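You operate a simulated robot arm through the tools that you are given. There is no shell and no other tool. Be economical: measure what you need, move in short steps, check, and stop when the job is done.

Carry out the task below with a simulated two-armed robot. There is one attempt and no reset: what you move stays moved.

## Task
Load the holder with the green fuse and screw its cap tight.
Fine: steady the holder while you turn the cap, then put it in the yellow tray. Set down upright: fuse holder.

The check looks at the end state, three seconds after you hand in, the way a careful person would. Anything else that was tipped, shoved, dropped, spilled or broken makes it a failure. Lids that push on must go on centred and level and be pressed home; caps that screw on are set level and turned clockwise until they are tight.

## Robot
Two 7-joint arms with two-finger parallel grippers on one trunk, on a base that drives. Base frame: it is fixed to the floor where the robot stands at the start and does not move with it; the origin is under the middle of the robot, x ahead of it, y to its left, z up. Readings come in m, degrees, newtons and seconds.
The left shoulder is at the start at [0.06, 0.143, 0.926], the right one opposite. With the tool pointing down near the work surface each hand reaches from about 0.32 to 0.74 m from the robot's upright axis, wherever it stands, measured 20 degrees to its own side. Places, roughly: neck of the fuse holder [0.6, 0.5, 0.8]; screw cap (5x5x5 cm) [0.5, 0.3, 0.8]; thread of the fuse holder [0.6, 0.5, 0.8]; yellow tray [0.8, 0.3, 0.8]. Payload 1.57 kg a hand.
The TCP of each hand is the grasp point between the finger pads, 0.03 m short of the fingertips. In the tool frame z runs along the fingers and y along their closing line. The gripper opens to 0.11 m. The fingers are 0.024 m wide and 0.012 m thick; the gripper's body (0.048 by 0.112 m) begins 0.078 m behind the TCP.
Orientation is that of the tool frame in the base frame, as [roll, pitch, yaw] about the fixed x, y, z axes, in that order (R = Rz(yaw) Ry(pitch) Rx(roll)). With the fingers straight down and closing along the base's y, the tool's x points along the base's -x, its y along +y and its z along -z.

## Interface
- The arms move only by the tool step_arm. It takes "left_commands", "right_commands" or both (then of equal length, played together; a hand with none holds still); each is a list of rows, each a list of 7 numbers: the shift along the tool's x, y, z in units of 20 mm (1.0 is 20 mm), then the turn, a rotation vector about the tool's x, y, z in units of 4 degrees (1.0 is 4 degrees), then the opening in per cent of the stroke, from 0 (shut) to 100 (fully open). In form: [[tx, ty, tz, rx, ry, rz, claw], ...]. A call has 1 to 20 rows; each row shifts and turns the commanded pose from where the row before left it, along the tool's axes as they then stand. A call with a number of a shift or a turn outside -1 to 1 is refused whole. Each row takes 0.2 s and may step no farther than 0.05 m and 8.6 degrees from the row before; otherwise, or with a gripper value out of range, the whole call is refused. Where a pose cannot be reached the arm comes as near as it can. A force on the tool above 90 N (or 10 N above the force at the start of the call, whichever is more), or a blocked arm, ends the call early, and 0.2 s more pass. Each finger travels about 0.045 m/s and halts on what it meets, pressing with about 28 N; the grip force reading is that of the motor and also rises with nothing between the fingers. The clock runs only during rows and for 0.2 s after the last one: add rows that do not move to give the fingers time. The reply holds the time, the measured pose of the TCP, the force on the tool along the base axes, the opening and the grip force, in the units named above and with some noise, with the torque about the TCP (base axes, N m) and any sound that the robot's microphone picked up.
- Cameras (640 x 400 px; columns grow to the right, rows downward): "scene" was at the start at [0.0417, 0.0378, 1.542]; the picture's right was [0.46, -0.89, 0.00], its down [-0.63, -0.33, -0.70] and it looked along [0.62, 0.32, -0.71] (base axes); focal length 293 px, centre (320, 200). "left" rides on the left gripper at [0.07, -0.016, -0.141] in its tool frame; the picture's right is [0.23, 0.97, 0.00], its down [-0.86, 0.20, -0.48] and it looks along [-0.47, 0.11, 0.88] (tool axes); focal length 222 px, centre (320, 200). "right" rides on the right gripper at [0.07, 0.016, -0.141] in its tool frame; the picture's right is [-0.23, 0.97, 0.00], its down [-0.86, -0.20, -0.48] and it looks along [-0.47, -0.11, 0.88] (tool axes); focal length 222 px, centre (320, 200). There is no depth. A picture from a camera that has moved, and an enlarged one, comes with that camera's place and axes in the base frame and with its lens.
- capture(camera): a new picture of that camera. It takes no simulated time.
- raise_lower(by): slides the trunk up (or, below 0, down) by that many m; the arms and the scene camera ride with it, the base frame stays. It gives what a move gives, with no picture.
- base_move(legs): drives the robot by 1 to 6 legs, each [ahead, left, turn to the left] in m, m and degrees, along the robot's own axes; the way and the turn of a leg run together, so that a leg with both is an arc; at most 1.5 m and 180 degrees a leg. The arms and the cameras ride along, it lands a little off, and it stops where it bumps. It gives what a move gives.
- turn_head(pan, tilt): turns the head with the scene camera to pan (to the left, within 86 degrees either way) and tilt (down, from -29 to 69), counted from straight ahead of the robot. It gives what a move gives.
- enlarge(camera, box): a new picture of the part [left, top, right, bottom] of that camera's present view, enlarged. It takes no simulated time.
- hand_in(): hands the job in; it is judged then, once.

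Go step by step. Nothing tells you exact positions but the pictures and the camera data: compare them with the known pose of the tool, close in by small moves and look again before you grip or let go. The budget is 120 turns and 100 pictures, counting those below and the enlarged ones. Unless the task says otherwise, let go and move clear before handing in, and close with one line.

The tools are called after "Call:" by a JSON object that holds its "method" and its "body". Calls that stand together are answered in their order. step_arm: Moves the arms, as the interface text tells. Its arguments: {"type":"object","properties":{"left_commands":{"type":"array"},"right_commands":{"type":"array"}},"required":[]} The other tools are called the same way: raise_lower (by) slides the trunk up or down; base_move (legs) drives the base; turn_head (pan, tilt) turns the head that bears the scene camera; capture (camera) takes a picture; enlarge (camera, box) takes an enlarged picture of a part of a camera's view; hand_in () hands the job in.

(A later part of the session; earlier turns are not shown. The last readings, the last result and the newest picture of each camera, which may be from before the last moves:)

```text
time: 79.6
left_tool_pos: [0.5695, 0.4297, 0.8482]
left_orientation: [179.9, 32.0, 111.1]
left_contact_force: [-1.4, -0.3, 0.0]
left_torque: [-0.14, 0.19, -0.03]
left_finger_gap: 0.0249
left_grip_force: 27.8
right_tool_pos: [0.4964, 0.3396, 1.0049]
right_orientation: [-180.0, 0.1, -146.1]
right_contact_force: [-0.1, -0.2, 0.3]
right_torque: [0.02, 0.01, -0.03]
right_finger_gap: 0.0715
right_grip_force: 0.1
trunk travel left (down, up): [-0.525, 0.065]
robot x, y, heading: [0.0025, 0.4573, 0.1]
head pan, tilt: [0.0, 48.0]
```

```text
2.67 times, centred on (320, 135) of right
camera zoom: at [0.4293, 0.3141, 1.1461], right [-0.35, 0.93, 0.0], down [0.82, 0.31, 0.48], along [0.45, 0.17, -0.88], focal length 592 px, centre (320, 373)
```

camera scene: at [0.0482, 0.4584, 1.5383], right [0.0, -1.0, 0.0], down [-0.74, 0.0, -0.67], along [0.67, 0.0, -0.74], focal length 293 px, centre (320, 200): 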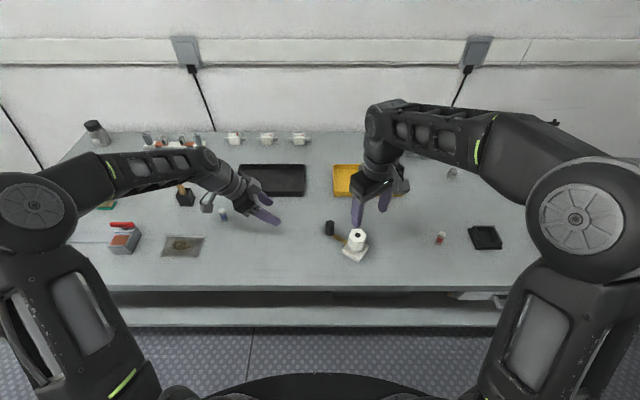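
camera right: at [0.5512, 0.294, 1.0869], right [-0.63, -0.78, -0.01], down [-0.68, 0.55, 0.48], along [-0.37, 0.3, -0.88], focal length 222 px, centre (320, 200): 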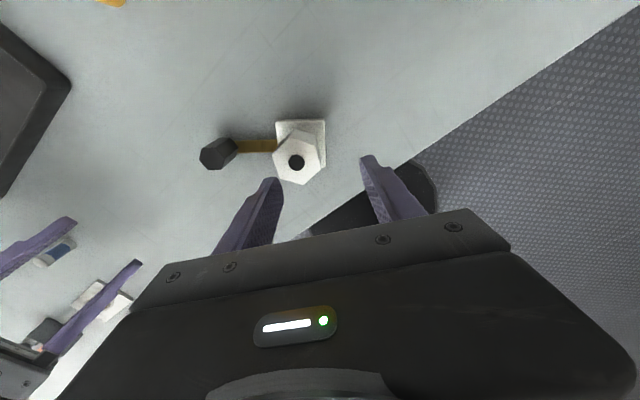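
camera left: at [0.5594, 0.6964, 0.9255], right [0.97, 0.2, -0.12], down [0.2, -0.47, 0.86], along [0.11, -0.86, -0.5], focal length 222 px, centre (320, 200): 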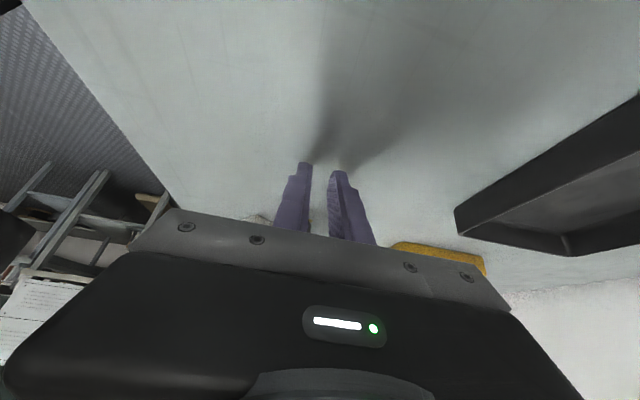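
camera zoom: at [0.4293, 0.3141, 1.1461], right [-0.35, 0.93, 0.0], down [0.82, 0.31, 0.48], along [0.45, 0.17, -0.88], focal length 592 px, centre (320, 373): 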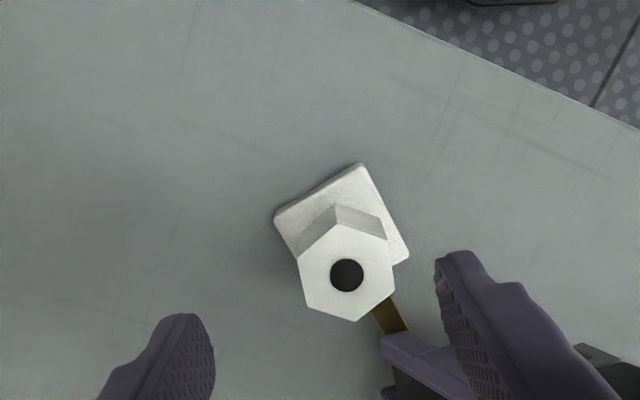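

Holder steadied again. Centre the right hand over the cap (0.512,0.358) and unwind another 56° for a long stroke.

Call:
{"method": "step_arm", "body": {"right_commands": [[-0.6, 0.17, 0, 0, 0, 0, 65], [-0.6, 0.17, 0, 0, 0, 0, 65], [0, 0, 0, 0, 0, -1, 65], [0, 0, 0, 0, 0, -1, 65], [0, 0, 0, 0, 0, -1, 65], [0, 0, 0, 0, 0, -1, 65], [0, 0, 0, 0, 0, -1, 65], [0, 0, 0, 0, 0, -1, 65], [0, 0, 0, 0, 0, -1, 65], [0, 0, 0, 0, 0, -1, 65], [0, 0, 0, 0, 0, -1, 65], [0, 0, 0, 0, 0, -1, 65], [0, 0, 0, 0, 0, -1, 65], [0, 0, 0, 0, 0, -1, 65], [0, 0, 0, 0, 0, -1, 65], [0, 0, 0, 0, 0, -1, 65], [0, 0, 0.9, 0, 0, 0, 65], [0, 0, 0.9, 0, 0, 0, 65], [0, 0, 0.9, 0, 0, 0, 65]]}}

Call:
{"method": "enlarge", "body": {"camera": "right", "box": [180, 80, 460, 255]}}

Call:
{"method": "enlarge", "body": {"camera": "scene", "box": [272, 170, 400, 250]}}

```text
time: 83.6
left_tool_pos: [0.5694, 0.4292, 0.8478]
left_orientation: [179.8, 32.1, 111.1]
left_contact_force: [0.1, 1.1, 0.9]
left_torque: [-0.06, 0.13, -0.04]
left_finger_gap: 0.0245
left_grip_force: 28.0
right_tool_pos: [0.5113, 0.359, 0.9493]
right_orientation: [-179.9, 0.0, -90.1]
right_contact_force: [0.4, 0.1, 0.4]
right_torque: [0.0, 0.0, 0.01]
right_finger_gap: 0.0717
right_grip_force: 0.0
trunk travel left (down, up): [-0.525, 0.065]
robot x, y, heading: [-0.0013, 0.4557, 0.4]
head pan, tilt: [0.0, 48.0]
```

```text
2.29 times, centred on (320, 168) of right
camera zoom: at [0.4957, 0.2889, 1.0914], right [-0.97, 0.23, 0.0], down [0.2, 0.85, 0.48], along [0.11, 0.47, -0.88], focal length 508 px, centre (320, 274)
```

zoom: 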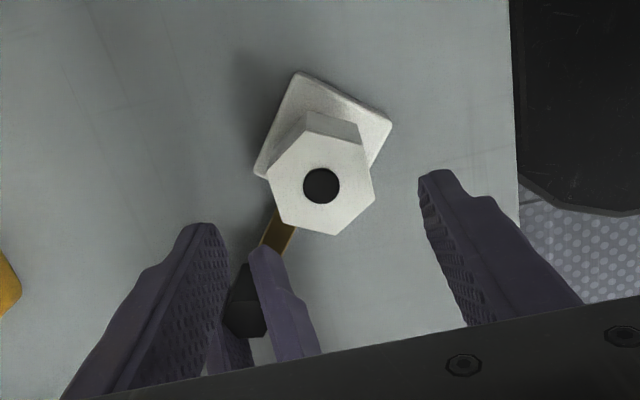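

```text
5.00 times, centred on (336, 210) of scene
camera zoom: at [0.0482, 0.4584, 1.5383], right [0.0, -1.0, 0.0], down [-0.74, 0.0, -0.67], along [0.67, 0.0, -0.74], focal length 1465 px, centre (240, 150)
```

zoom: 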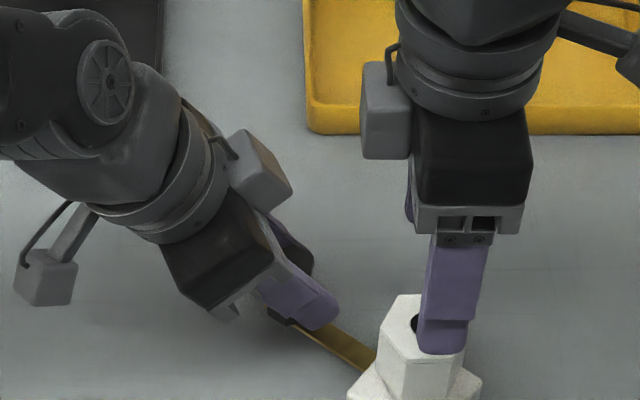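

Aligned with the cap. Descend to z≈0.876 and grip the flats.

Call:
{"method": "step_arm", "body": {"right_commands": [[0, 0, 0.9, 0, 0, 0, 65], [0, 0, 0.9, 0, 0, 0, 65], [0, 0, 0.9, 0, 0, 0, 65], [0, 0, 0.9, 0, 0, 0, 60], [0, 0, 0, 0, 0, 0, 52], [0, 0, 0, 0, 0, 0, 46], [0, 0, 0, 0, 0, 0, 40], [0, 0, 0, 0, 0, 0, 36], [0, 0, 0, 0, 0, 0, 30], [0, 0, 0, 0, 0, 0, 28], [0, 0, 0, 0, 0, 0, 28], [0, 0, 0, 0, 0, 0, 28]]}}

Call:
{"method": "enlarge", "body": {"camera": "right", "box": [180, 80, 460, 255]}}

Call:
{"method": "enlarge", "body": {"camera": "scene", "box": [304, 190, 384, 240]}}

```text
time: 86.2
left_tool_pos: [0.571, 0.4289, 0.8479]
left_orientation: [179.8, 32.0, 111.1]
left_contact_force: [1.3, -0.3, 0.1]
left_torque: [-0.07, 0.17, 0.05]
left_finger_gap: 0.0248
left_grip_force: 27.2
right_tool_pos: [0.5134, 0.3571, 0.8781]
right_orientation: [-179.9, -0.1, -90.1]
right_contact_force: [-1.7, 0.5, -0.9]
right_torque: [0.0, 0.08, 0.04]
right_finger_gap: 0.0423
right_grip_force: 28.3
trunk travel left (down, up): [-0.525, 0.065]
robot x, y, heading: [0.0006, 0.459, 0.3]
head pan, tilt: [0.0, 48.0]
```

```text
2.29 times, centred on (320, 168) of right
camera zoom: at [0.4956, 0.2892, 1.0201], right [-0.97, 0.23, 0.0], down [0.2, 0.85, 0.48], along [0.11, 0.47, -0.88], focal length 508 px, centre (320, 274)
```

zoom: 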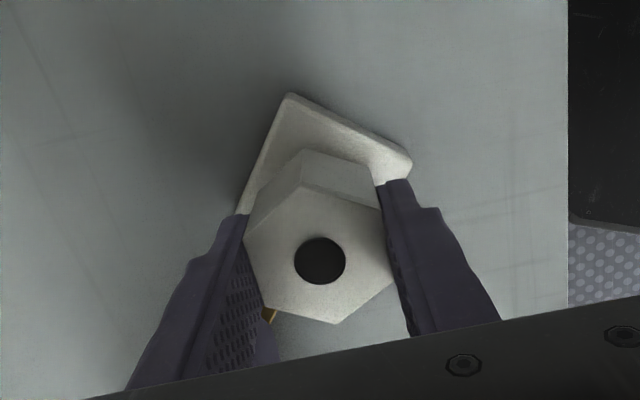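

```text
8.00 times, centred on (344, 215) of scene
camera zoom: at [0.0482, 0.4583, 1.5382], right [0.0, -1.0, 0.0], down [-0.74, 0.0, -0.67], along [0.67, 0.0, -0.74], focal length 2344 px, centre (128, 80)
```

zoom: 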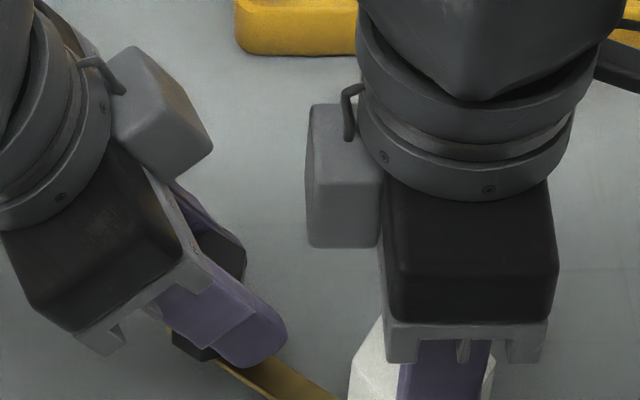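

Cap gripped. Turning clockwise with a light push, 80°.

Call:
{"method": "step_arm", "body": {"right_commands": [[0, 0, 0.05, 0, 0, 1, 28], [0, 0, 0.005, 0, 0, 1, 28], [0, 0, 0.005, 0, 0, 1, 28], [0, 0, 0.005, 0, 0, 1, 28], [0, 0, 0.005, 0, 0, 1, 28], [0, 0, 0.005, 0, 0, 1, 28], [0, 0, 0.005, 0, 0, 1, 28], [0, 0, 0.005, 0, 0, 1, 28], [0, 0, 0.005, 0, 0, 1, 28], [0, 0, 0.005, 0, 0, 1, 28], [0, 0, 0.005, 0, 0, 1, 28], [0, 0, 0.005, 0, 0, 1, 28], [0, 0, 0.005, 0, 0, 1, 28], [0, 0, 0.005, 0, 0, 1, 28], [0, 0, 0.005, 0, 0, 1, 28], [0, 0, 0.005, 0, 0, 1, 28], [0, 0, 0.005, 0, 0, 1, 28], [0, 0, 0.005, 0, 0, 1, 28], [0, 0, 0.005, 0, 0, 1, 28], [0, 0, 0.005, 0, 0, 1, 28]]}}

Call:
{"method": "enlarge", "body": {"camera": "scene", "box": [272, 170, 400, 250]}}

```text
time: 90.4
left_tool_pos: [0.5695, 0.4296, 0.8489]
left_orientation: [179.8, 32.0, 111.1]
left_contact_force: [5.8, 7.0, -5.4]
left_torque: [0.2, -0.03, 0.06]
left_finger_gap: 0.0251
left_grip_force: 27.7
right_tool_pos: [0.512, 0.358, 0.8763]
right_orientation: [180.0, 0.2, -170.0]
right_contact_force: [-3.5, -5.6, 23.6]
right_torque: [-0.19, 0.09, 0.03]
right_finger_gap: 0.0425
right_grip_force: 28.0
trunk travel left (down, up): [-0.525, 0.065]
robot x, y, heading: [-0.0008, 0.4588, 0.1]
head pan, tilt: [0.0, 48.0]
```

```text
5.00 times, centred on (336, 210) of scene
camera zoom: at [0.0472, 0.4587, 1.5383], right [0.0, -1.0, 0.0], down [-0.74, 0.0, -0.67], along [0.67, 0.0, -0.74], focal length 1465 px, centre (240, 150)
```

zoom: 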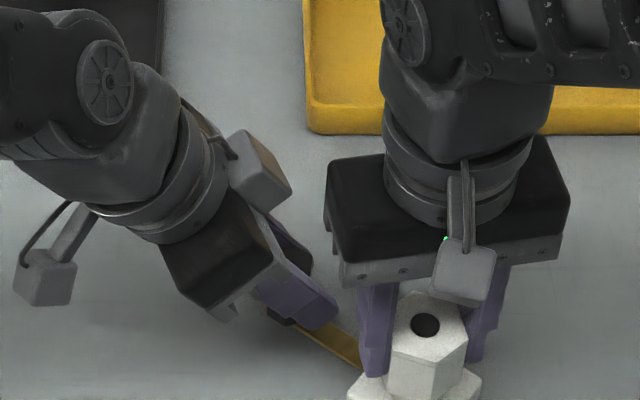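

Call:
{"method": "step_arm", "body": {"right_commands": [[0, 0, 0, 0, 0, 1, 28], [0, 0, 0, 0, 0, 1, 28], [0, 0, 0, 0, 0, 1, 28], [0, 0, 0, 0, 0, 1, 28], [0, 0, 0, 0, 0, 1, 28], [0, 0, 0, 0, 0, 1, 28], [0, 0, 0, 0, 0, 1, 28], [0, 0, 0, 0, 0, 1, 28], [0, 0, 0, 0, 0, 1, 28], [0, 0, 0, 0, 0, 1, 28]]}}

Call:
{"method": "enlarge", "body": {"camera": "scene", "box": [272, 170, 400, 250]}}

```text
time: 92.6
left_tool_pos: [0.5686, 0.4309, 0.8481]
left_orientation: [179.8, 31.9, 111.1]
left_contact_force: [6.4, 8.7, -6.2]
left_torque: [0.14, -0.01, 0.06]
left_finger_gap: 0.0247
left_grip_force: 28.2
right_tool_pos: [0.5126, 0.3586, 0.8773]
right_orientation: [180.0, 0.1, 149.7]
right_contact_force: [-2.2, -8.4, 28.7]
right_torque: [-0.26, -0.01, 0.04]
right_finger_gap: 0.0426
right_grip_force: 27.9
trunk travel left (down, up): [-0.525, 0.065]
robot x, y, heading: [-0.0007, 0.4598, -0.0]
head pan, tilt: [0.0, 48.0]
```

```text
5.00 times, centred on (336, 210) of scene
camera zoom: at [0.047, 0.4587, 1.5383], right [0.0, -1.0, 0.0], down [-0.74, 0.0, -0.67], along [0.67, 0.0, -0.74], focal length 1465 px, centre (240, 150)
```

zoom: 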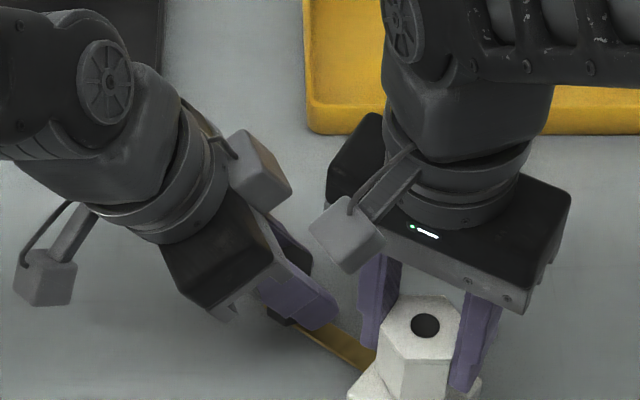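

Call:
{"method": "step_arm", "body": {"right_commands": [[0, 0, -0.05, 0, 0, 1, 28], [0, 0, 0, 0, 0, 1, 28], [0, 0, 0, 0, 0, 1, 28], [0, 0, 0, 0, 0, 1, 28], [0, 0, 0, 0, 0, 1, 28], [0, 0, 0, 0, 0, 1, 28], [0, 0, 0, 0, 0, 1, 28], [0, 0, 0, 0, 0, 1, 28], [0, 0, 0, 0, 0, 1, 28], [0, 0, 0, 0, 0, 1, 28], [0, 0, 0, 0, 0, 1, 28], [0, 0, 0, 0, 0, 1, 28]]}}

Call:
{"method": "enlarge", "body": {"camera": "scene", "box": [272, 170, 400, 250]}}

```text
time: 95.2
left_tool_pos: [0.5708, 0.4291, 0.8481]
left_orientation: [179.8, 32.0, 111.0]
left_contact_force: [3.6, 7.3, 2.7]
left_torque: [-0.2, 0.29, -0.24]
left_finger_gap: 0.0246
left_grip_force: 28.2
right_tool_pos: [0.5122, 0.3585, 0.8762]
right_orientation: [180.0, 0.1, 101.8]
right_contact_force: [-3.1, -8.7, -0.7]
right_torque: [-0.34, 0.09, 0.01]
right_finger_gap: 0.0423
right_grip_force: 27.9
trunk travel left (down, up): [-0.525, 0.065]
robot x, y, heading: [0.0003, 0.4564, 0.3]
head pan, tilt: [0.0, 48.0]
```

```text
5.00 times, centred on (336, 210) of scene
camera zoom: at [0.0481, 0.4583, 1.5382], right [0.0, -1.0, 0.0], down [-0.74, 0.0, -0.67], along [0.67, 0.0, -0.74], focal length 1465 px, centre (240, 150)
```

zoom: 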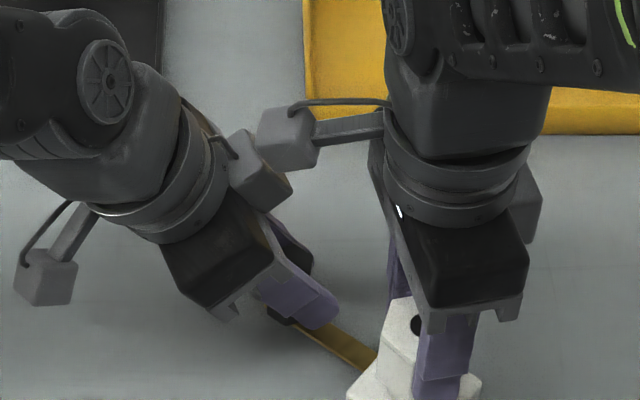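

Vertical load relaxed as the cap was turned, so the thread is drawing it down. Continue with a small follow.

Call:
{"method": "step_arm", "body": {"right_commands": [[0, 0, 0.03, 0, 0, 1, 28], [0, 0, 0.01, 0, 0, 1, 28], [0, 0, 0.01, 0, 0, 1, 28], [0, 0, 0.01, 0, 0, 1, 28], [0, 0, 0.01, 0, 0, 1, 28], [0, 0, 0.01, 0, 0, 1, 28], [0, 0, 0.01, 0, 0, 1, 28], [0, 0, 0.01, 0, 0, 1, 28], [0, 0, 0.01, 0, 0, 1, 28], [0, 0, 0.01, 0, 0, 1, 28]]}}

Call:
{"method": "step_arm", "body": {"right_commands": [[0, 0, 0.01, 0, 0, 1, 28], [0, 0, 0.01, 0, 0, 1, 28], [0, 0, 0.01, 0, 0, 1, 28], [0, 0, 0.01, 0, 0, 1, 28], [0, 0, 0.01, 0, 0, 1, 28], [0, 0, 0.01, 0, 0, 1, 28]]}}

Call:
{"method": "enlarge", "body": {"camera": "scene", "box": [272, 170, 400, 250]}}

```text
time: 97.4
left_tool_pos: [0.5688, 0.4304, 0.8493]
left_orientation: [179.9, 32.0, 111.1]
left_contact_force: [13.2, 8.2, -8.0]
left_torque: [0.46, 0.06, 0.31]
left_finger_gap: 0.025
left_grip_force: 27.5
right_tool_pos: [0.5119, 0.3572, 0.8753]
right_orientation: [179.9, -0.1, 61.7]
right_contact_force: [-16.4, -5.2, 29.3]
right_torque: [-0.15, 0.46, 0.02]
right_finger_gap: 0.0423
right_grip_force: 28.1
trunk travel left (down, up): [-0.525, 0.065]
robot x, y, heading: [-0.0044, 0.4592, -0.0]
head pan, tilt: [0.0, 48.0]
```

```text
time: 98.8
left_tool_pos: [0.5701, 0.4288, 0.8486]
left_orientation: [179.9, 32.1, 111.1]
left_contact_force: [6.1, 7.9, 0.8]
left_torque: [-0.21, -0.02, -0.03]
left_finger_gap: 0.0246
left_grip_force: 27.8
right_tool_pos: [0.5122, 0.3586, 0.8715]
right_orientation: [179.9, -0.1, 37.8]
right_contact_force: [-6.5, -4.8, 6.9]
right_torque: [0.08, 0.1, 0.02]
right_finger_gap: 0.0426
right_grip_force: 28.1
trunk travel left (down, up): [-0.525, 0.065]
robot x, y, heading: [-0.0011, 0.4571, 0.2]
head pan, tilt: [0.0, 48.0]
```

```text
5.00 times, centred on (336, 210) of scene
camera zoom: at [0.0477, 0.4589, 1.5381], right [0.0, -1.0, 0.0], down [-0.74, 0.0, -0.67], along [0.67, 0.0, -0.74], focal length 1465 px, centre (240, 150)
```

zoom: 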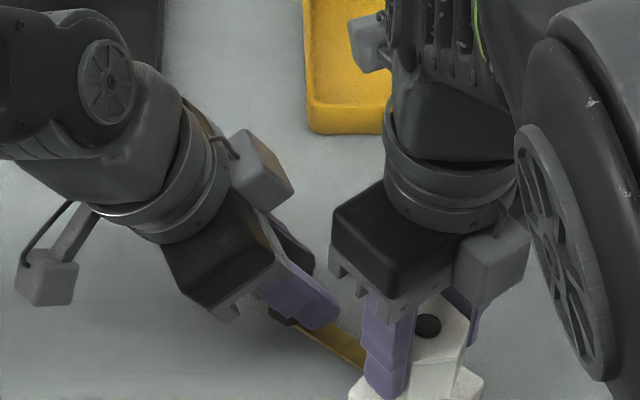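

Call:
{"method": "step_arm", "body": {"right_commands": [[0, 0, 0.01, 0, 0, 1, 28], [0, 0, 0.01, 0, 0, 1, 28], [0, 0, 0.01, 0, 0, 1, 28], [0, 0, 0.01, 0, 0, 1, 28], [0, 0, 0.01, 0, 0, 0.5, 28]]}}

```text
time: 100.0
left_tool_pos: [0.5703, 0.429, 0.8495]
left_orientation: [179.9, 31.9, 111.1]
left_contact_force: [2.7, 4.1, 1.0]
left_torque: [-0.48, 0.02, 0.03]
left_finger_gap: 0.0248
left_grip_force: 28.1
right_tool_pos: [0.5131, 0.3582, 0.8718]
right_orientation: [-180.0, -0.2, 19.9]
right_contact_force: [-1.1, -5.3, 3.0]
right_torque: [-0.18, 0.1, -0.01]
right_finger_gap: 0.0426
right_grip_force: 27.6
trunk travel left (down, up): [-0.525, 0.065]
robot x, y, heading: [-0.0002, 0.4567, 0.1]
head pan, tilt: [0.0, 48.0]
```

Let go of the cap, rise 6 cm, and unwind 240° for another stroke.

Call:
{"method": "step_arm", "body": {"right_commands": [[0, 0, 0, 0, 0, 0, 40], [0, 0, 0, 0, 0, 0, 50], [0, 0, 0, 0, 0, 0, 60], [0, 0, 0, 0, 0, 0, 65], [0, 0, -1, 0, 0, 0, 65], [0, 0, -1, 0, 0, 0, 65], [0, 0, -1, 0, 0, 0, 65], [0, 0, 0, 0, 0, -1, 65], [0, 0, 0, 0, 0, -1, 65], [0, 0, 0, 0, 0, -1, 65], [0, 0, 0, 0, 0, -1, 65], [0, 0, 0, 0, 0, -1, 65], [0, 0, 0, 0, 0, -1, 65], [0, 0, 0, 0, 0, -1, 65], [0, 0, 0, 0, 0, -1, 65], [0, 0, 0, 0, 0, -1, 65], [0, 0, 0, 0, 0, -1, 65], [0, 0, 0, 0, 0, -1, 65], [0, 0, 0, 0, 0, -1, 65], [0, 0, 0, 0, 0, -1, 65]]}}

Call:
{"method": "step_arm", "body": {"right_commands": [[0, 0, 0, 0, 0, -1, 65], [0, 0, 0, 0, 0, -1, 65], [0, 0, 0, 0, 0, -1, 65], [0, 0, 0, 0, 0, -1, 65], [0, 0, 0, 0, 0, -1, 65], [0, 0, 0, 0, 0, -1, 65], [0, 0, 0, 0, 0, -1, 65], [0, 0, 0, 0, 0, -1, 65], [0, 0, 0, 0, 0, -1, 65], [0, 0, 0, 0, 0, -1, 65], [0, 0, 0, 0, 0, -1, 65], [0, 0, 0, 0, 0, -1, 65], [0, 0, 0, 0, 0, -1, 65], [0, 0, 0, 0, 0, -1, 65], [0, 0, 0, 0, 0, -1, 65], [0, 0, 0, 0, 0, -1, 65], [0, 0, 0, 0, 0, -1, 65], [0, 0, 0, 0, 0, -1, 65], [0, 0, 0, 0, 0, -1, 65], [0, 0, 0, 0, 0, -1, 65]]}}

Call:
{"method": "enlarge", "body": {"camera": "scene", "box": [288, 180, 416, 260]}}

Call:
{"method": "enlarge", "body": {"camera": "right", "box": [180, 60, 460, 235]}}

```text
time: 104.2
left_tool_pos: [0.5701, 0.429, 0.8476]
left_orientation: [179.8, 32.1, 111.1]
left_contact_force: [-0.9, -1.1, 3.1]
left_torque: [-0.44, 0.13, 0.0]
left_finger_gap: 0.0248
left_grip_force: 28.0
right_tool_pos: [0.5125, 0.3582, 0.9311]
right_orientation: [179.8, -0.1, 72.0]
right_contact_force: [-0.2, 0.1, -0.1]
right_torque: [0.02, 0.0, 0.05]
right_finger_gap: 0.0714
right_grip_force: 0.2
trunk travel left (down, up): [-0.525, 0.065]
robot x, y, heading: [-0.0019, 0.4589, 0.1]
head pan, tilt: [0.0, 48.0]
```

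```text
time: 108.4
left_tool_pos: [0.5692, 0.4292, 0.8479]
left_orientation: [179.9, 32.0, 111.1]
left_contact_force: [-0.2, 0.1, 2.1]
left_torque: [-0.3, 0.12, 0.0]
left_finger_gap: 0.0247
left_grip_force: 27.8
right_tool_pos: [0.5129, 0.358, 0.9316]
right_orientation: [179.9, 0.0, 152.0]
right_contact_force: [-0.4, -0.1, 0.1]
right_torque: [0.0, -0.02, 0.01]
right_finger_gap: 0.0712
right_grip_force: 0.1
trunk travel left (down, up): [-0.525, 0.065]
robot x, y, heading: [-0.0023, 0.454, 0.0]
head pan, tilt: [0.0, 48.0]
```

```text
5.00 times, centred on (352, 220) of scene
camera zoom: at [0.0479, 0.4584, 1.5383], right [0.0, -1.0, 0.0], down [-0.74, 0.0, -0.67], along [0.67, 0.0, -0.74], focal length 1465 px, centre (160, 100)
```

zoom: 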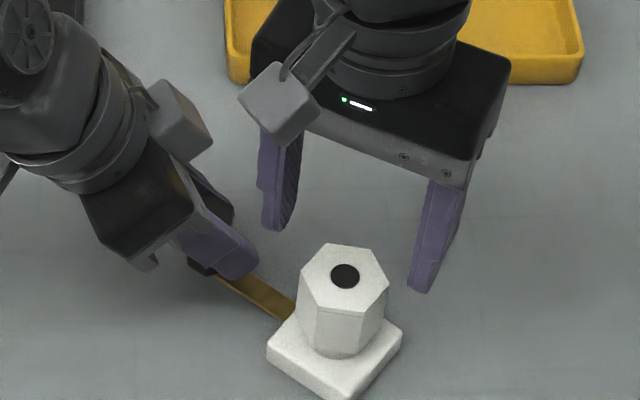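

```text
2.29 times, centred on (320, 148) of right
camera zoom: at [0.4585, 0.406, 1.0738], right [0.66, 0.75, 0.0], down [0.66, -0.58, 0.48], along [0.36, -0.31, -0.88], focal length 508 px, centre (320, 320)
```

zoom: 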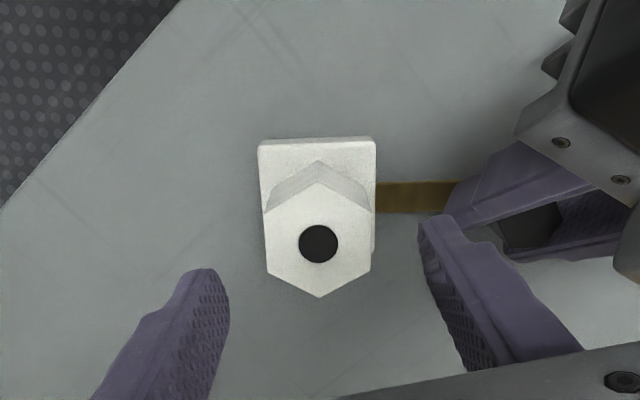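

Call:
{"method": "enlarge", "body": {"camera": "scene", "box": [335, 220, 383, 250]}}

```text
13.33 times, centred on (359, 235) of scene
camera zoom: at [0.0479, 0.4584, 1.5383], right [0.0, -1.0, 0.0], down [-0.74, 0.0, -0.67], along [0.67, 0.0, -0.74], focal length 3906 px, centre (-200, -267)
```

zoom: 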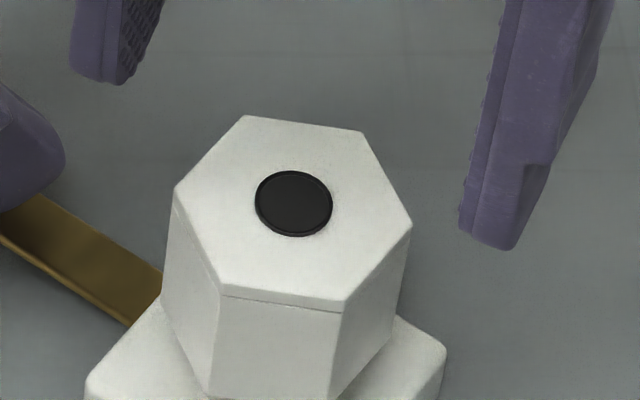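

Call:
{"method": "enlarge", "body": {"camera": "scene", "box": [335, 230, 383, 260]}}

```text
13.33 times, centred on (359, 245) of scene
camera zoom: at [0.0479, 0.4584, 1.5383], right [0.0, -1.0, 0.0], down [-0.74, 0.0, -0.67], along [0.67, 0.0, -0.74], focal length 3906 px, centre (-200, -400)
```

zoom: 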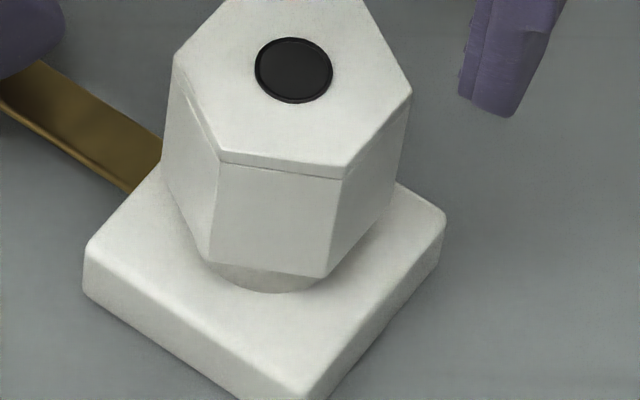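

The cap has only sunk ~3 mm so far, so more turning is needed. Unwind to −100°, descend and regrip in one go.

Call:
{"method": "step_arm", "body": {"right_commands": [[0, 0, 0, 0, 0, -1, 65], [0, 0, 0, 0, 0, -1, 65], [0, 0, 0, 0, 0, -1, 65], [0, 0, 0, 0, 0, -1, 65], [0, 0, 0, 0, 0, -1, 65], [0, 0, 0, 0, 0, -1, 65], [0, 0, 0, 0, 0, -1, 65], [0, 0, 0, 0, 0, -1, 65], [0, 0, 0, 0, 0, -1, 65], [0, 0, 0, 0, 0, -1, 65], [0, 0, 0, 0, 0, -1, 65], [0, 0, 0, 0, 0, -1, 65], [0, 0, 0, 0, 0, -1, 65], [0, 0, 0, 0, 0, -1, 65], [0, 0, 0, 0, 0, -1, 65], [0, 0, 0, 0, 0, -1, 65], [0, 0, 0, 0, 0, -1, 65], [0, 0, 0, 0, 0, -1, 65], [0, 0, 0, 0, 0, -1, 65], [0, 0, 0, 0, 0, -1, 65]]}}

Call:
{"method": "step_arm", "body": {"right_commands": [[0, 0, 0, 0, 0, -1, 65], [0, 0, 0, 0, 0, -1, 65], [0, 0, 0, 0, 0, -1, 65], [0, 0, 0, 0, 0, -1, 65], [0, 0, 0, 0, 0, -1, 65], [0, 0, 0, 0, 0, -1, 65], [0, 0, 0, 0, 0, -1, 65], [0, 0, 0.98, 0, 0, 0, 65], [0, 0, 0.98, 0, 0, 0, 65], [0, 0, 0.98, 0, 0, 0, 60], [0, 0, 0, 0, 0, 0, 50], [0, 0, 0, 0, 0, 0, 42], [0, 0, 0, 0, 0, 0, 36], [0, 0, 0, 0, 0, 0, 28], [0, 0, 0, 0, 0, 0, 28], [0, 0, 0, 0, 0, 0, 28], [0, 0, 0, 0, 0, 0, 28]]}}

Call:
{"method": "enlarge", "body": {"camera": "right", "box": [180, 80, 460, 255]}}

```text
time: 112.6
left_tool_pos: [0.5693, 0.4291, 0.8479]
left_orientation: [179.9, 32.1, 111.1]
left_contact_force: [-0.4, 0.8, 2.0]
left_torque: [-0.22, 0.16, -0.02]
left_finger_gap: 0.0247
left_grip_force: 28.1
right_tool_pos: [0.5125, 0.3587, 0.9312]
right_orientation: [-179.9, 0.1, -128.0]
right_contact_force: [0.0, 0.3, 1.1]
right_torque: [-0.01, 0.0, -0.01]
right_finger_gap: 0.0716
right_grip_force: 0.1
trunk travel left (down, up): [-0.525, 0.065]
robot x, y, heading: [0.0004, 0.4549, -0.0]
head pan, tilt: [0.0, 48.0]
```

```text
time: 116.2
left_tool_pos: [0.5708, 0.4296, 0.8484]
left_orientation: [179.7, 32.0, 111.1]
left_contact_force: [1.9, -0.8, 1.1]
left_torque: [-0.08, 0.19, 0.13]
left_finger_gap: 0.0248
left_grip_force: 28.4
right_tool_pos: [0.5131, 0.3583, 0.8726]
right_orientation: [-179.9, 0.1, -100.1]
right_contact_force: [-3.1, 1.7, -0.4]
right_torque: [0.01, 0.12, 0.03]
right_finger_gap: 0.0428
right_grip_force: 28.0
trunk travel left (down, up): [-0.525, 0.065]
robot x, y, heading: [-0.0004, 0.4578, 0.2]
head pan, tilt: [0.0, 48.0]
```

```text
2.29 times, centred on (320, 168) of right
camera zoom: at [0.484, 0.2932, 1.0151], right [-0.92, 0.39, 0.0], down [0.35, 0.81, 0.48], along [0.19, 0.44, -0.88], focal length 508 px, centre (320, 274)
```

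zoom: 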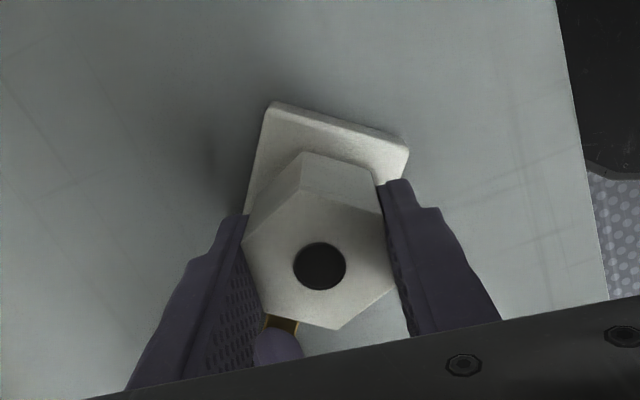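

Cap top measured at 0.8774 vs 0.8796 before: about 3.4 mm pitch, so it's threading down. Next stroke, watching torque.

Call:
{"method": "step_arm", "body": {"right_commands": [[0, 0, 0.02, 0, 0, 1, 28], [0, 0, 0.003, 0, 0, 1, 28], [0, 0, 0.003, 0, 0, 1, 28], [0, 0, 0.003, 0, 0, 1, 28], [0, 0, 0.003, 0, 0, 1, 28], [0, 0, 0.003, 0, 0, 1, 28], [0, 0, 0.003, 0, 0, 1, 28], [0, 0, 0.003, 0, 0, 1, 28], [0, 0, 0.003, 0, 0, 1, 28], [0, 0, 0.003, 0, 0, 1, 28], [0, 0, 0.003, 0, 0, 1, 28], [0, 0, 0.003, 0, 0, 1, 28], [0, 0, 0.003, 0, 0, 1, 28], [0, 0, 0.003, 0, 0, 1, 28], [0, 0, 0.003, 0, 0, 1, 28], [0, 0, 0.003, 0, 0, 1, 28], [0, 0, 0.003, 0, 0, 1, 28], [0, 0, 0.003, 0, 0, 1, 28], [0, 0, 0.003, 0, 0, 1, 28], [0, 0, 0.003, 0, 0, 1, 28]]}}

```text
time: 120.4
left_tool_pos: [0.5707, 0.4304, 0.8488]
left_orientation: [179.8, 32.1, 111.1]
left_contact_force: [4.5, 6.9, -1.1]
left_torque: [-0.06, 0.09, 0.02]
left_finger_gap: 0.0248
left_grip_force: 27.9
right_tool_pos: [0.5129, 0.3576, 0.8716]
right_orientation: [-180.0, 0.3, 179.8]
right_contact_force: [-2.7, -7.7, 18.5]
right_torque: [-0.21, 0.09, 0.01]
right_finger_gap: 0.0426
right_grip_force: 28.2
trunk travel left (down, up): [-0.525, 0.065]
robot x, y, heading: [-0.0019, 0.4577, 0.4]
head pan, tilt: [0.0, 48.0]
```

Call:
{"method": "step_arm", "body": {"right_commands": [[0, 0, 0, 0, 0, 1, 28], [0, 0, 0, 0, 0, 1, 28], [0, 0, 0, 0, 0, 1, 28], [0, 0, 0, 0, 0, 1, 28], [0, 0, 0, 0, 0, 1, 28], [0, 0, 0, 0, 0, 1, 28], [0, 0, 0, 0, 0, 1, 28], [0, 0, 0, 0, 0, 1, 28], [0, 0, 0, 0, 0, 1, 28], [0, 0, 0, 0, 0, 1, 28], [0, 0, 0, 0, 0, 1, 28], [0, 0, 0, 0, 0, 1, 28], [0, 0, 0, 0, 0, 1, 28], [0, 0, 0, 0, 0, 1, 28], [0, 0, 0, 0, 0, 1, 28], [0, 0, 0, 0, 0, 1, 28], [0, 0, 0, 0, 0, 1, 28], [0, 0, 0, 0, 0, 1, 28], [0, 0, 0, 0, 0, 1, 28], [0, 0, 0, 0, 0, 1, 28]]}}

Call:
{"method": "enlarge", "body": {"camera": "scene", "box": [304, 200, 400, 260]}}

```text
time: 124.6
left_tool_pos: [0.57, 0.428, 0.8489]
left_orientation: [179.8, 32.0, 111.0]
left_contact_force: [6.9, 7.8, -2.4]
left_torque: [0.08, 0.19, 0.0]
left_finger_gap: 0.0249
left_grip_force: 28.1
right_tool_pos: [0.5133, 0.3587, 0.8691]
right_orientation: [180.0, 0.0, 99.8]
right_contact_force: [-7.5, -8.4, 11.9]
right_torque: [-0.3, 0.11, 0.0]
right_finger_gap: 0.0427
right_grip_force: 28.0
trunk travel left (down, up): [-0.525, 0.065]
robot x, y, heading: [-0.0014, 0.4573, 0.0]
head pan, tilt: [0.0, 48.0]
```

```text
6.67 times, centred on (352, 230) of scene
camera zoom: at [0.0474, 0.4583, 1.5383], right [0.0, -1.0, 0.0], down [-0.74, 0.0, -0.67], along [0.67, 0.0, -0.74], focal length 1953 px, centre (107, 0)
```

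zoom: 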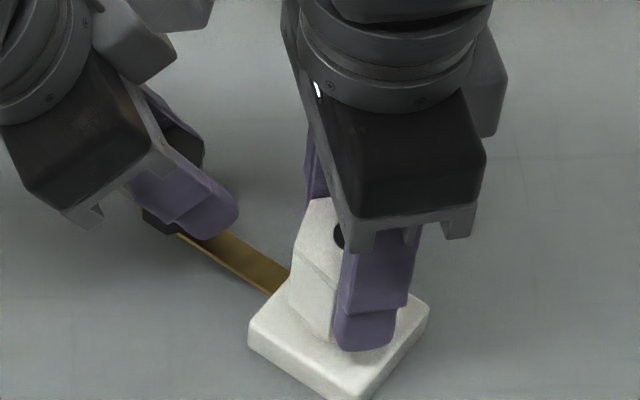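

Call:
{"method": "step_arm", "body": {"right_commands": [[0, 0, 0.003, 0, 0, 1, 28], [0, 0, 0.003, 0, 0, 1, 28], [0, 0, 0.003, 0, 0, 1, 28], [0, 0, 0.003, 0, 0, 1, 28], [0, 0, 0.003, 0, 0, 1, 28], [0, 0, 0.003, 0, 0, 1, 28], [0, 0, 0.003, 0, 0, 1, 28], [0, 0, 0.003, 0, 0, 1, 28], [0, 0, 0.003, 0, 0, 1, 28], [0, 0, 0.003, 0, 0, 1, 28], [0, 0, 0.003, 0, 0, 1, 28], [0, 0, 0.003, 0, 0, 1, 28], [0, 0, 0.003, 0, 0, 1, 28], [0, 0, 0.003, 0, 0, 1, 28], [0, 0, 0.003, 0, 0, 1, 28], [0, 0, 0.003, 0, 0, 1, 28], [0, 0, 0.003, 0, 0, 1, 28], [0, 0, 0.003, 0, 0, 1, 28], [0, 0, 0.003, 0, 0, 1, 28], [0, 0, 0.003, 0, 0, 1, 28]]}}

```text
time: 128.8
left_tool_pos: [0.5691, 0.4299, 0.8481]
left_orientation: [179.8, 32.0, 111.1]
left_contact_force: [9.1, 7.9, -2.0]
left_torque: [-0.03, 0.15, 0.15]
left_finger_gap: 0.0248
left_grip_force: 28.3
right_tool_pos: [0.5118, 0.3583, 0.8703]
right_orientation: [179.9, 0.0, 19.8]
right_contact_force: [-7.4, -6.3, 15.4]
right_torque: [-0.1, 0.07, 0.0]
right_finger_gap: 0.0421
right_grip_force: 27.8
trunk travel left (down, up): [-0.525, 0.065]
robot x, y, heading: [-0.0023, 0.4554, 0.2]
head pan, tilt: [0.0, 48.0]
```

Not tight yet. Another regrasp cycle: release, rise, unwind 240°.

Call:
{"method": "step_arm", "body": {"right_commands": [[0, 0, 0, 0, 0, 0, 40], [0, 0, 0, 0, 0, 0, 50], [0, 0, 0, 0, 0, 0, 60], [0, 0, 0, 0, 0, 0, 65], [0, 0, -1, 0, 0, 0, 65], [0, 0, -1, 0, 0, 0, 65], [0, 0, -1, 0, 0, 0, 65], [0, 0, 0, 0, 0, -1, 65], [0, 0, 0, 0, 0, -1, 65], [0, 0, 0, 0, 0, -1, 65], [0, 0, 0, 0, 0, -1, 65], [0, 0, 0, 0, 0, -1, 65], [0, 0, 0, 0, 0, -1, 65], [0, 0, 0, 0, 0, -1, 65], [0, 0, 0, 0, 0, -1, 65], [0, 0, 0, 0, 0, -1, 65], [0, 0, 0, 0, 0, -1, 65], [0, 0, 0, 0, 0, -1, 65], [0, 0, 0, 0, 0, -1, 65], [0, 0, 0, 0, 0, -1, 65]]}}

Call:
{"method": "step_arm", "body": {"right_commands": [[0, 0, 0, 0, 0, -1, 65], [0, 0, 0, 0, 0, -1, 65], [0, 0, 0, 0, 0, -1, 65], [0, 0, 0, 0, 0, -1, 65], [0, 0, 0, 0, 0, -1, 65], [0, 0, 0, 0, 0, -1, 65], [0, 0, 0, 0, 0, -1, 65], [0, 0, 0, 0, 0, -1, 65], [0, 0, 0, 0, 0, -1, 65], [0, 0, 0, 0, 0, -1, 65], [0, 0, 0, 0, 0, -1, 65], [0, 0, 0, 0, 0, -1, 65], [0, 0, 0, 0, 0, -1, 65], [0, 0, 0, 0, 0, -1, 65], [0, 0, 0, 0, 0, -1, 65], [0, 0, 0, 0, 0, -1, 65], [0, 0, 0, 0, 0, -1, 65], [0, 0, 0, 0, 0, -1, 65], [0, 0, 0, 0, 0, -1, 65], [0, 0, 0, 0, 0, -1, 65]]}}

Call:
{"method": "enlarge", "body": {"camera": "scene", "box": [335, 226, 383, 256]}}

Call:
{"method": "step_arm", "body": {"right_commands": [[0, 0, 0, 0, 0, -1, 65], [0, 0, 0, 0, 0, -1, 65], [0, 0, 0, 0, 0, -1, 65], [0, 0, 0, 0, 0, -1, 65], [0, 0, 0, 0, 0, -1, 65], [0, 0, 0, 0, 0, -1, 65], [0, 0, 0, 0, 0, -1, 65], [0, 0, 0, 0, 0, -1, 65], [0, 0, 0, 0, 0, -1, 65], [0, 0, 0, 0, 0, -1, 65], [0, 0, 0, 0, 0, -1, 65], [0, 0, 0, 0, 0, -1, 65], [0, 0, 0, 0, 0, -1, 65], [0, 0, 0, 0, 0, -1, 65], [0, 0, 0, 0, 0, -1, 65], [0, 0, 0, 0, 0, -1, 65], [0, 0, 0, 0, 0, -1, 65], [0, 0, 0, 0, 0, -1, 65], [0, 0, 0, 0, 0, -1, 65], [0, 0, 0, 0, 0, -1, 65]]}}

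Call:
{"method": "enlarge", "body": {"camera": "right", "box": [180, 60, 460, 235]}}

```text
time: 133.0
left_tool_pos: [0.5695, 0.4284, 0.8481]
left_orientation: [179.8, 31.9, 111.1]
left_contact_force: [-0.7, -0.1, 2.8]
left_torque: [-0.35, 0.1, 0.04]
left_finger_gap: 0.0248
left_grip_force: 28.2
right_tool_pos: [0.5123, 0.3578, 0.9297]
right_orientation: [179.9, -0.1, 72.0]
right_contact_force: [0.6, 0.8, 0.2]
right_torque: [0.0, -0.01, -0.02]
right_finger_gap: 0.0717
right_grip_force: 0.0
trunk travel left (down, up): [-0.525, 0.065]
robot x, y, heading: [-0.0029, 0.4573, 0.0]
head pan, tilt: [0.0, 48.0]
```

```text
time: 137.2
left_tool_pos: [0.5695, 0.429, 0.848]
left_orientation: [179.7, 32.0, 111.0]
left_contact_force: [1.1, 0.4, 4.2]
left_torque: [-0.18, 0.23, -0.05]
left_finger_gap: 0.0249
left_grip_force: 28.4
right_tool_pos: [0.5117, 0.3579, 0.9283]
right_orientation: [179.9, 0.0, 152.0]
right_contact_force: [-0.7, 0.1, 0.0]
right_torque: [0.0, 0.0, -0.01]
right_finger_gap: 0.0715
right_grip_force: 0.1
trunk travel left (down, up): [-0.525, 0.065]
robot x, y, heading: [0.0009, 0.4585, -0.1]
head pan, tilt: [0.0, 48.0]
```

```text
13.33 times, centred on (359, 241) of scene
camera zoom: at [0.048, 0.4585, 1.5383], right [0.0, -1.0, 0.0], down [-0.74, 0.0, -0.67], along [0.67, 0.0, -0.74], focal length 3906 px, centre (-200, -347)
```

zoom: 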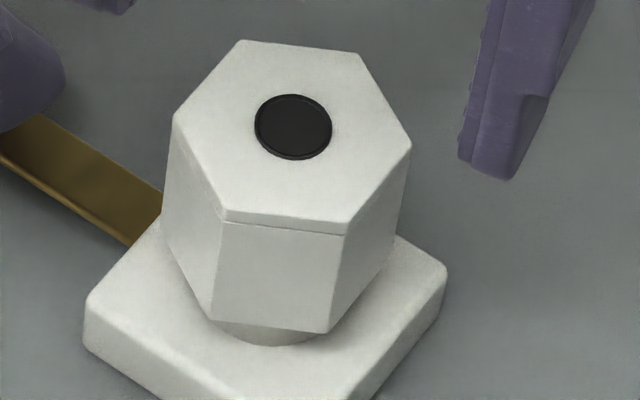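

```text
time: 141.4
left_tool_pos: [0.57, 0.4286, 0.8486]
left_orientation: [179.7, 32.1, 111.0]
left_contact_force: [-0.3, 0.4, 2.3]
left_torque: [-0.09, 0.2, 0.02]
left_finger_gap: 0.025
left_grip_force: 27.9
right_tool_pos: [0.5125, 0.357, 0.9289]
right_orientation: [-179.9, 0.1, -128.0]
right_contact_force: [0.3, -0.3, 0.5]
right_torque: [0.0, -0.01, -0.01]
right_finger_gap: 0.0713
right_grip_force: 0.1
trunk travel left (down, up): [-0.525, 0.065]
robot x, y, heading: [-0.006, 0.4575, 0.1]
head pan, tilt: [0.0, 48.0]
```

```text
2.29 times, centred on (320, 148) of right
camera zoom: at [0.4568, 0.3138, 1.071], right [-0.63, 0.78, 0.0], down [0.68, 0.55, 0.48], along [0.37, 0.3, -0.88], focal length 508 px, centre (320, 320)
```

zoom: 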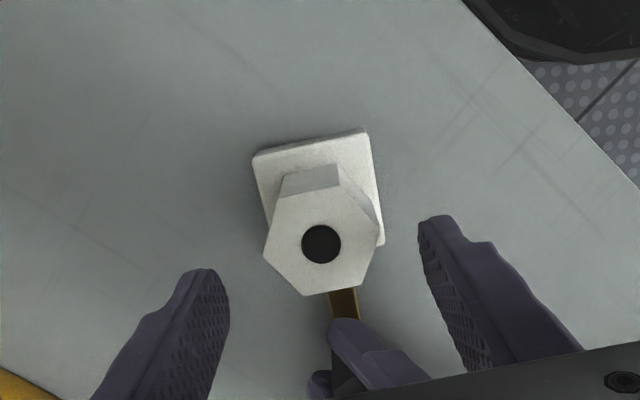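

The cap drops roughly 1 mm per stroke. Continue: finish unwinding, regrip, and turn again.

Call:
{"method": "step_arm", "body": {"right_commands": [[0, 0, 0, 0, 0, -1, 65], [0, 0, 0, 0, 0, -1, 65], [0, 0, 0, 0, 0, -1, 65], [0, 0, 0, 0, 0, -1, 65], [0, 0, 0, 0, 0, -1, 65], [0, 0, 0, 0, 0, -1, 65], [0, 0, 0, 0, 0, -1, 65], [0, 0, 0.97, 0, 0, 0, 65], [0, 0, 0.97, 0, 0, 0, 65], [0, 0, 0.97, 0, 0, 0, 60], [0, 0, 0, 0, 0, 0, 50], [0, 0, 0, 0, 0, 0, 42], [0, 0, 0, 0, 0, 0, 36], [0, 0, 0, 0, 0, 0, 28], [0, 0, 0, 0, 0, 0, 20], [0, 0, 0, 0, 0, 0, 20], [0, 0, 0, 0, 0, 0, 20]]}}

Call:
{"method": "step_arm", "body": {"right_commands": [[0, 0, 0.02, 0, 0, 1, 20], [0, 0, 0.003, 0, 0, 1, 20], [0, 0, 0.003, 0, 0, 1, 20], [0, 0, 0.003, 0, 0, 1, 20], [0, 0, 0.003, 0, 0, 1, 20], [0, 0, 0.003, 0, 0, 1, 20], [0, 0, 0.003, 0, 0, 1, 20], [0, 0, 0.003, 0, 0, 1, 20], [0, 0, 0.003, 0, 0, 1, 20], [0, 0, 0.003, 0, 0, 1, 20], [0, 0, 0.003, 0, 0, 1, 20], [0, 0, 0.003, 0, 0, 1, 20], [0, 0, 0.003, 0, 0, 1, 20], [0, 0, 0.003, 0, 0, 1, 20], [0, 0, 0.003, 0, 0, 1, 20], [0, 0, 0.003, 0, 0, 1, 20], [0, 0, 0.003, 0, 0, 1, 20], [0, 0, 0.003, 0, 0, 1, 20], [0, 0, 0.003, 0, 0, 1, 20], [0, 0, 0.003, 0, 0, 1, 20]]}}

```text
time: 145.0
left_tool_pos: [0.5697, 0.4288, 0.8486]
left_orientation: [179.8, 32.0, 111.0]
left_contact_force: [1.3, -1.6, 2.7]
left_torque: [-0.08, 0.24, 0.16]
left_finger_gap: 0.0247
left_grip_force: 27.7
right_tool_pos: [0.5131, 0.3581, 0.872]
right_orientation: [-179.8, 0.1, -100.0]
right_contact_force: [-1.8, 0.9, -1.3]
right_torque: [-0.01, 0.08, 0.01]
right_finger_gap: 0.0424
right_grip_force: 27.8
trunk travel left (down, up): [-0.525, 0.065]
robot x, y, heading: [-0.002, 0.4558, 0.1]
head pan, tilt: [0.0, 48.0]
```

```text
time: 149.2
left_tool_pos: [0.5696, 0.43, 0.8484]
left_orientation: [179.8, 32.0, 111.0]
left_contact_force: [2.5, 5.1, -1.5]
left_torque: [-0.07, 0.05, -0.04]
left_finger_gap: 0.0248
left_grip_force: 28.7
right_tool_pos: [0.5124, 0.3575, 0.8686]
right_orientation: [-179.9, 0.1, 180.0]
right_contact_force: [4.0, -5.4, 19.0]
right_torque: [-0.14, -0.1, 0.0]
right_finger_gap: 0.0425
right_grip_force: 27.9
trunk travel left (down, up): [-0.525, 0.065]
robot x, y, heading: [-0.0024, 0.4583, 0.2]
head pan, tilt: [0.0, 48.0]
```

Call:
{"method": "step_arm", "body": {"right_commands": [[0, 0, 0.003, 0, 0, 1, 20], [0, 0, 0.003, 0, 0, 1, 20], [0, 0, 0.003, 0, 0, 1, 20], [0, 0, 0.003, 0, 0, 1, 20], [0, 0, 0.003, 0, 0, 1, 20], [0, 0, 0.003, 0, 0, 1, 20], [0, 0, 0.003, 0, 0, 1, 20], [0, 0, 0.003, 0, 0, 1, 20], [0, 0, 0.003, 0, 0, 1, 20], [0, 0, 0.003, 0, 0, 1, 20], [0, 0, 0.003, 0, 0, 1, 20], [0, 0, 0.003, 0, 0, 1, 20], [0, 0, 0.003, 0, 0, 1, 20], [0, 0, 0.003, 0, 0, 1, 20], [0, 0, 0.003, 0, 0, 1, 20], [0, 0, 0.003, 0, 0, 1, 20], [0, 0, 0.003, 0, 0, 1, 20], [0, 0, 0.003, 0, 0, 1, 20], [0, 0, 0.003, 0, 0, 1, 20], [0, 0, 0.003, 0, 0, 1, 20]]}}

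Call:
{"method": "step_arm", "body": {"right_commands": [[0, 0, 0.003, 0, 0, 1, 20], [0, 0, 0.003, 0, 0, 1, 20], [0, 0, 0.003, 0, 0, 1, 20], [0, 0, 0.003, 0, 0, 1, 20], [0, 0, 0.003, 0, 0, 1, 20], [0, 0, 0.003, 0, 0, 1, 20], [0, 0, 0.003, 0, 0, 1, 20], [0, 0, 0.003, 0, 0, 1, 20], [0, 0, 0.003, 0, 0, 1, 20], [0, 0, 0.003, 0, 0, 1, 20], [0, 0, 0.003, 0, 0, 1, 20], [0, 0, 0.003, 0, 0, 1, 20], [0, 0, 0.003, 0, 0, 1, 20], [0, 0, 0.003, 0, 0, 1, 20], [0, 0, 0.003, 0, 0, 1, 20], [0, 0, 0.003, 0, 0, 1, 20], [0, 0, 0.003, 0, 0, 1, 20], [0, 0, 0.003, 0, 0, 1, 20]]}}

Call:
{"method": "capture", "body": {"camera": "right"}}

```text
time: 153.4
left_tool_pos: [0.5699, 0.4297, 0.8488]
left_orientation: [179.7, 32.0, 111.1]
left_contact_force: [7.3, 11.7, -11.8]
left_torque: [0.4, 0.03, 0.11]
left_finger_gap: 0.0248
left_grip_force: 27.6
right_tool_pos: [0.5119, 0.3568, 0.8671]
right_orientation: [179.9, 0.0, 99.8]
right_contact_force: [-5.2, -15.9, 42.9]
right_torque: [-0.51, 0.2, 0.01]
right_finger_gap: 0.0422
right_grip_force: 28.7
trunk travel left (down, up): [-0.525, 0.065]
robot x, y, heading: [-0.0024, 0.4573, 0.1]
head pan, tilt: [0.0, 48.0]
```

```text
time: 157.2
left_tool_pos: [0.5699, 0.4301, 0.8482]
left_orientation: [179.8, 32.1, 111.1]
left_contact_force: [3.8, -0.3, 6.6]
left_torque: [-0.49, 0.17, 0.26]
left_finger_gap: 0.025
left_grip_force: 27.9
right_tool_pos: [0.5123, 0.3581, 0.8643]
right_orientation: [180.0, 0.0, 27.8]
right_contact_force: [-4.2, 0.2, -6.4]
right_torque: [0.0, 0.18, 0.0]
right_finger_gap: 0.0424
right_grip_force: 27.7
trunk travel left (down, up): [-0.525, 0.065]
robot x, y, heading: [-0.0039, 0.4539, 0.1]
head pan, tilt: [0.0, 48.0]
```

```text
21 pictures are left
camera right: at [0.582, 0.377, 1.0066], right [0.25, -0.97, 0.0], down [-0.85, -0.22, 0.48], along [-0.46, -0.12, -0.88], focal length 222 px, centre (320, 200)
```

right: 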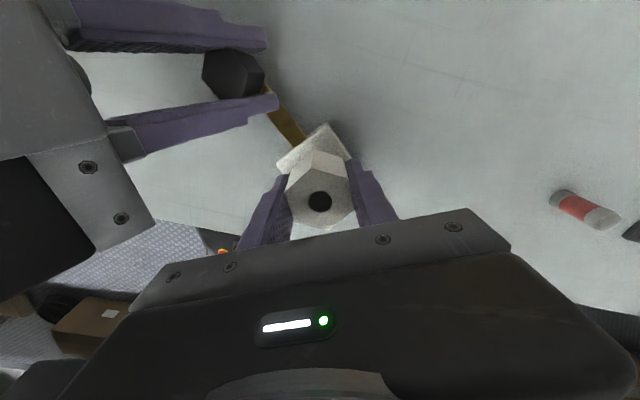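

The fingers slid a little on the cap. I'll release, rise, unwind, and precisely measure the cap height again in the scene camera.

Call:
{"method": "step_arm", "body": {"right_commands": [[0, 0, 0, 0, 0, 0, 40], [0, 0, 0, 0, 0, 0, 50], [0, 0, 0, 0, 0, 0, 60], [0, 0, 0, 0, 0, 0, 65], [0, 0, -1, 0, 0, 0, 65], [0, 0, -1, 0, 0, 0, 65], [0, 0, -1, 0, 0, 0, 65], [0, 0, -0.2, 0, 0, -1, 65], [0, 0, 0, 0, 0, -1, 65], [0, 0, 0, 0, 0, -1, 65], [0, 0, 0, 0, 0, -1, 65], [0, 0, 0, 0, 0, -1, 65], [0, 0, 0, 0, 0, -1, 65], [0, 0, 0, 0, 0, -1, 65], [0, 0, 0, 0, 0, -1, 65], [0, 0, 0, 0, 0, -1, 65], [0, 0, 0, 0, 0, -1, 65], [0, 0, 0, 0, 0, -1, 65], [0, 0, 0, 0, 0, -1, 65], [0, 0, 0, 0, 0, -1, 65]]}}

Call:
{"method": "step_arm", "body": {"right_commands": [[0, 0, 0, 0, 0, -1, 65], [0, 0, 0, 0, 0, -1, 65], [0, 0, 0, 0, 0, -1, 65], [0, 0, 0, 0, 0, -1, 65], [0, 0, 0, 0, 0, -1, 65], [0, 0, 0, 0, 0, -1, 65], [0, 0, 0, 0, 0, -1, 65], [0, 0, 0, 0, 0, -1, 65], [0, 0, 0, 0, 0, -1, 65], [0, 0, 0, 0, 0, -1, 65], [0, 0, 0, 0, 0, -1, 65], [0, 0, 0, 0, 0, -1, 65], [0, 0, 0, 0, 0, -1, 65], [0, 0, 0, 0, 0, -1, 65], [0, 0, 0, 0, 0, -1, 65], [0, 0, 0, 0, 0, -1, 65], [0, 0, 0, 0, 0, -1, 65], [0, 0, 0, 0, 0, -1, 65], [0, 0, 0, 0, 0, -1, 65], [0, 0, 0, 0, 0, -1, 65]]}}

Call:
{"method": "enlarge", "body": {"camera": "scene", "box": [335, 226, 383, 256]}}

```text
time: 161.4
left_tool_pos: [0.5695, 0.4289, 0.8481]
left_orientation: [179.9, 32.0, 111.1]
left_contact_force: [0.5, 0.7, 4.3]
left_torque: [-0.24, 0.13, 0.02]
left_finger_gap: 0.0248
left_grip_force: 27.7
right_tool_pos: [0.5124, 0.3576, 0.9281]
right_orientation: [179.9, 0.0, 80.0]
right_contact_force: [-1.6, 0.6, -0.4]
right_torque: [0.03, 0.01, 0.02]
right_finger_gap: 0.0718
right_grip_force: 0.0
trunk travel left (down, up): [-0.525, 0.065]
robot x, y, heading: [-0.0007, 0.4559, -0.1]
head pan, tilt: [0.0, 48.0]
```

```text
time: 165.6
left_tool_pos: [0.5698, 0.4291, 0.8476]
left_orientation: [179.8, 32.0, 111.2]
left_contact_force: [0.9, 0.5, 3.3]
left_torque: [-0.15, 0.17, 0.03]
left_finger_gap: 0.0247
left_grip_force: 27.6
right_tool_pos: [0.5134, 0.3579, 0.9285]
right_orientation: [179.9, 0.0, 159.9]
right_contact_force: [-0.1, -0.4, -0.4]
right_torque: [-0.03, -0.01, 0.0]
right_finger_gap: 0.0714
right_grip_force: 0.0
trunk travel left (down, up): [-0.525, 0.065]
robot x, y, heading: [-0.0042, 0.4528, -0.0]
head pan, tilt: [0.0, 48.0]
```

```text
13.33 times, centred on (359, 241) of scene
camera zoom: at [0.0479, 0.4583, 1.5383], right [0.0, -1.0, 0.0], down [-0.74, 0.0, -0.67], along [0.67, 0.0, -0.74], focal length 3906 px, centre (-200, -347)
```

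zoom: 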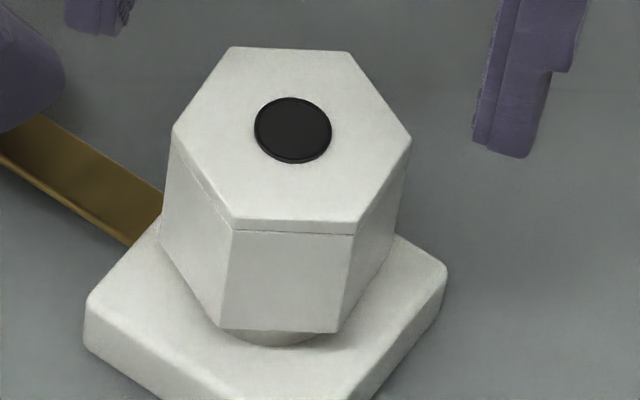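

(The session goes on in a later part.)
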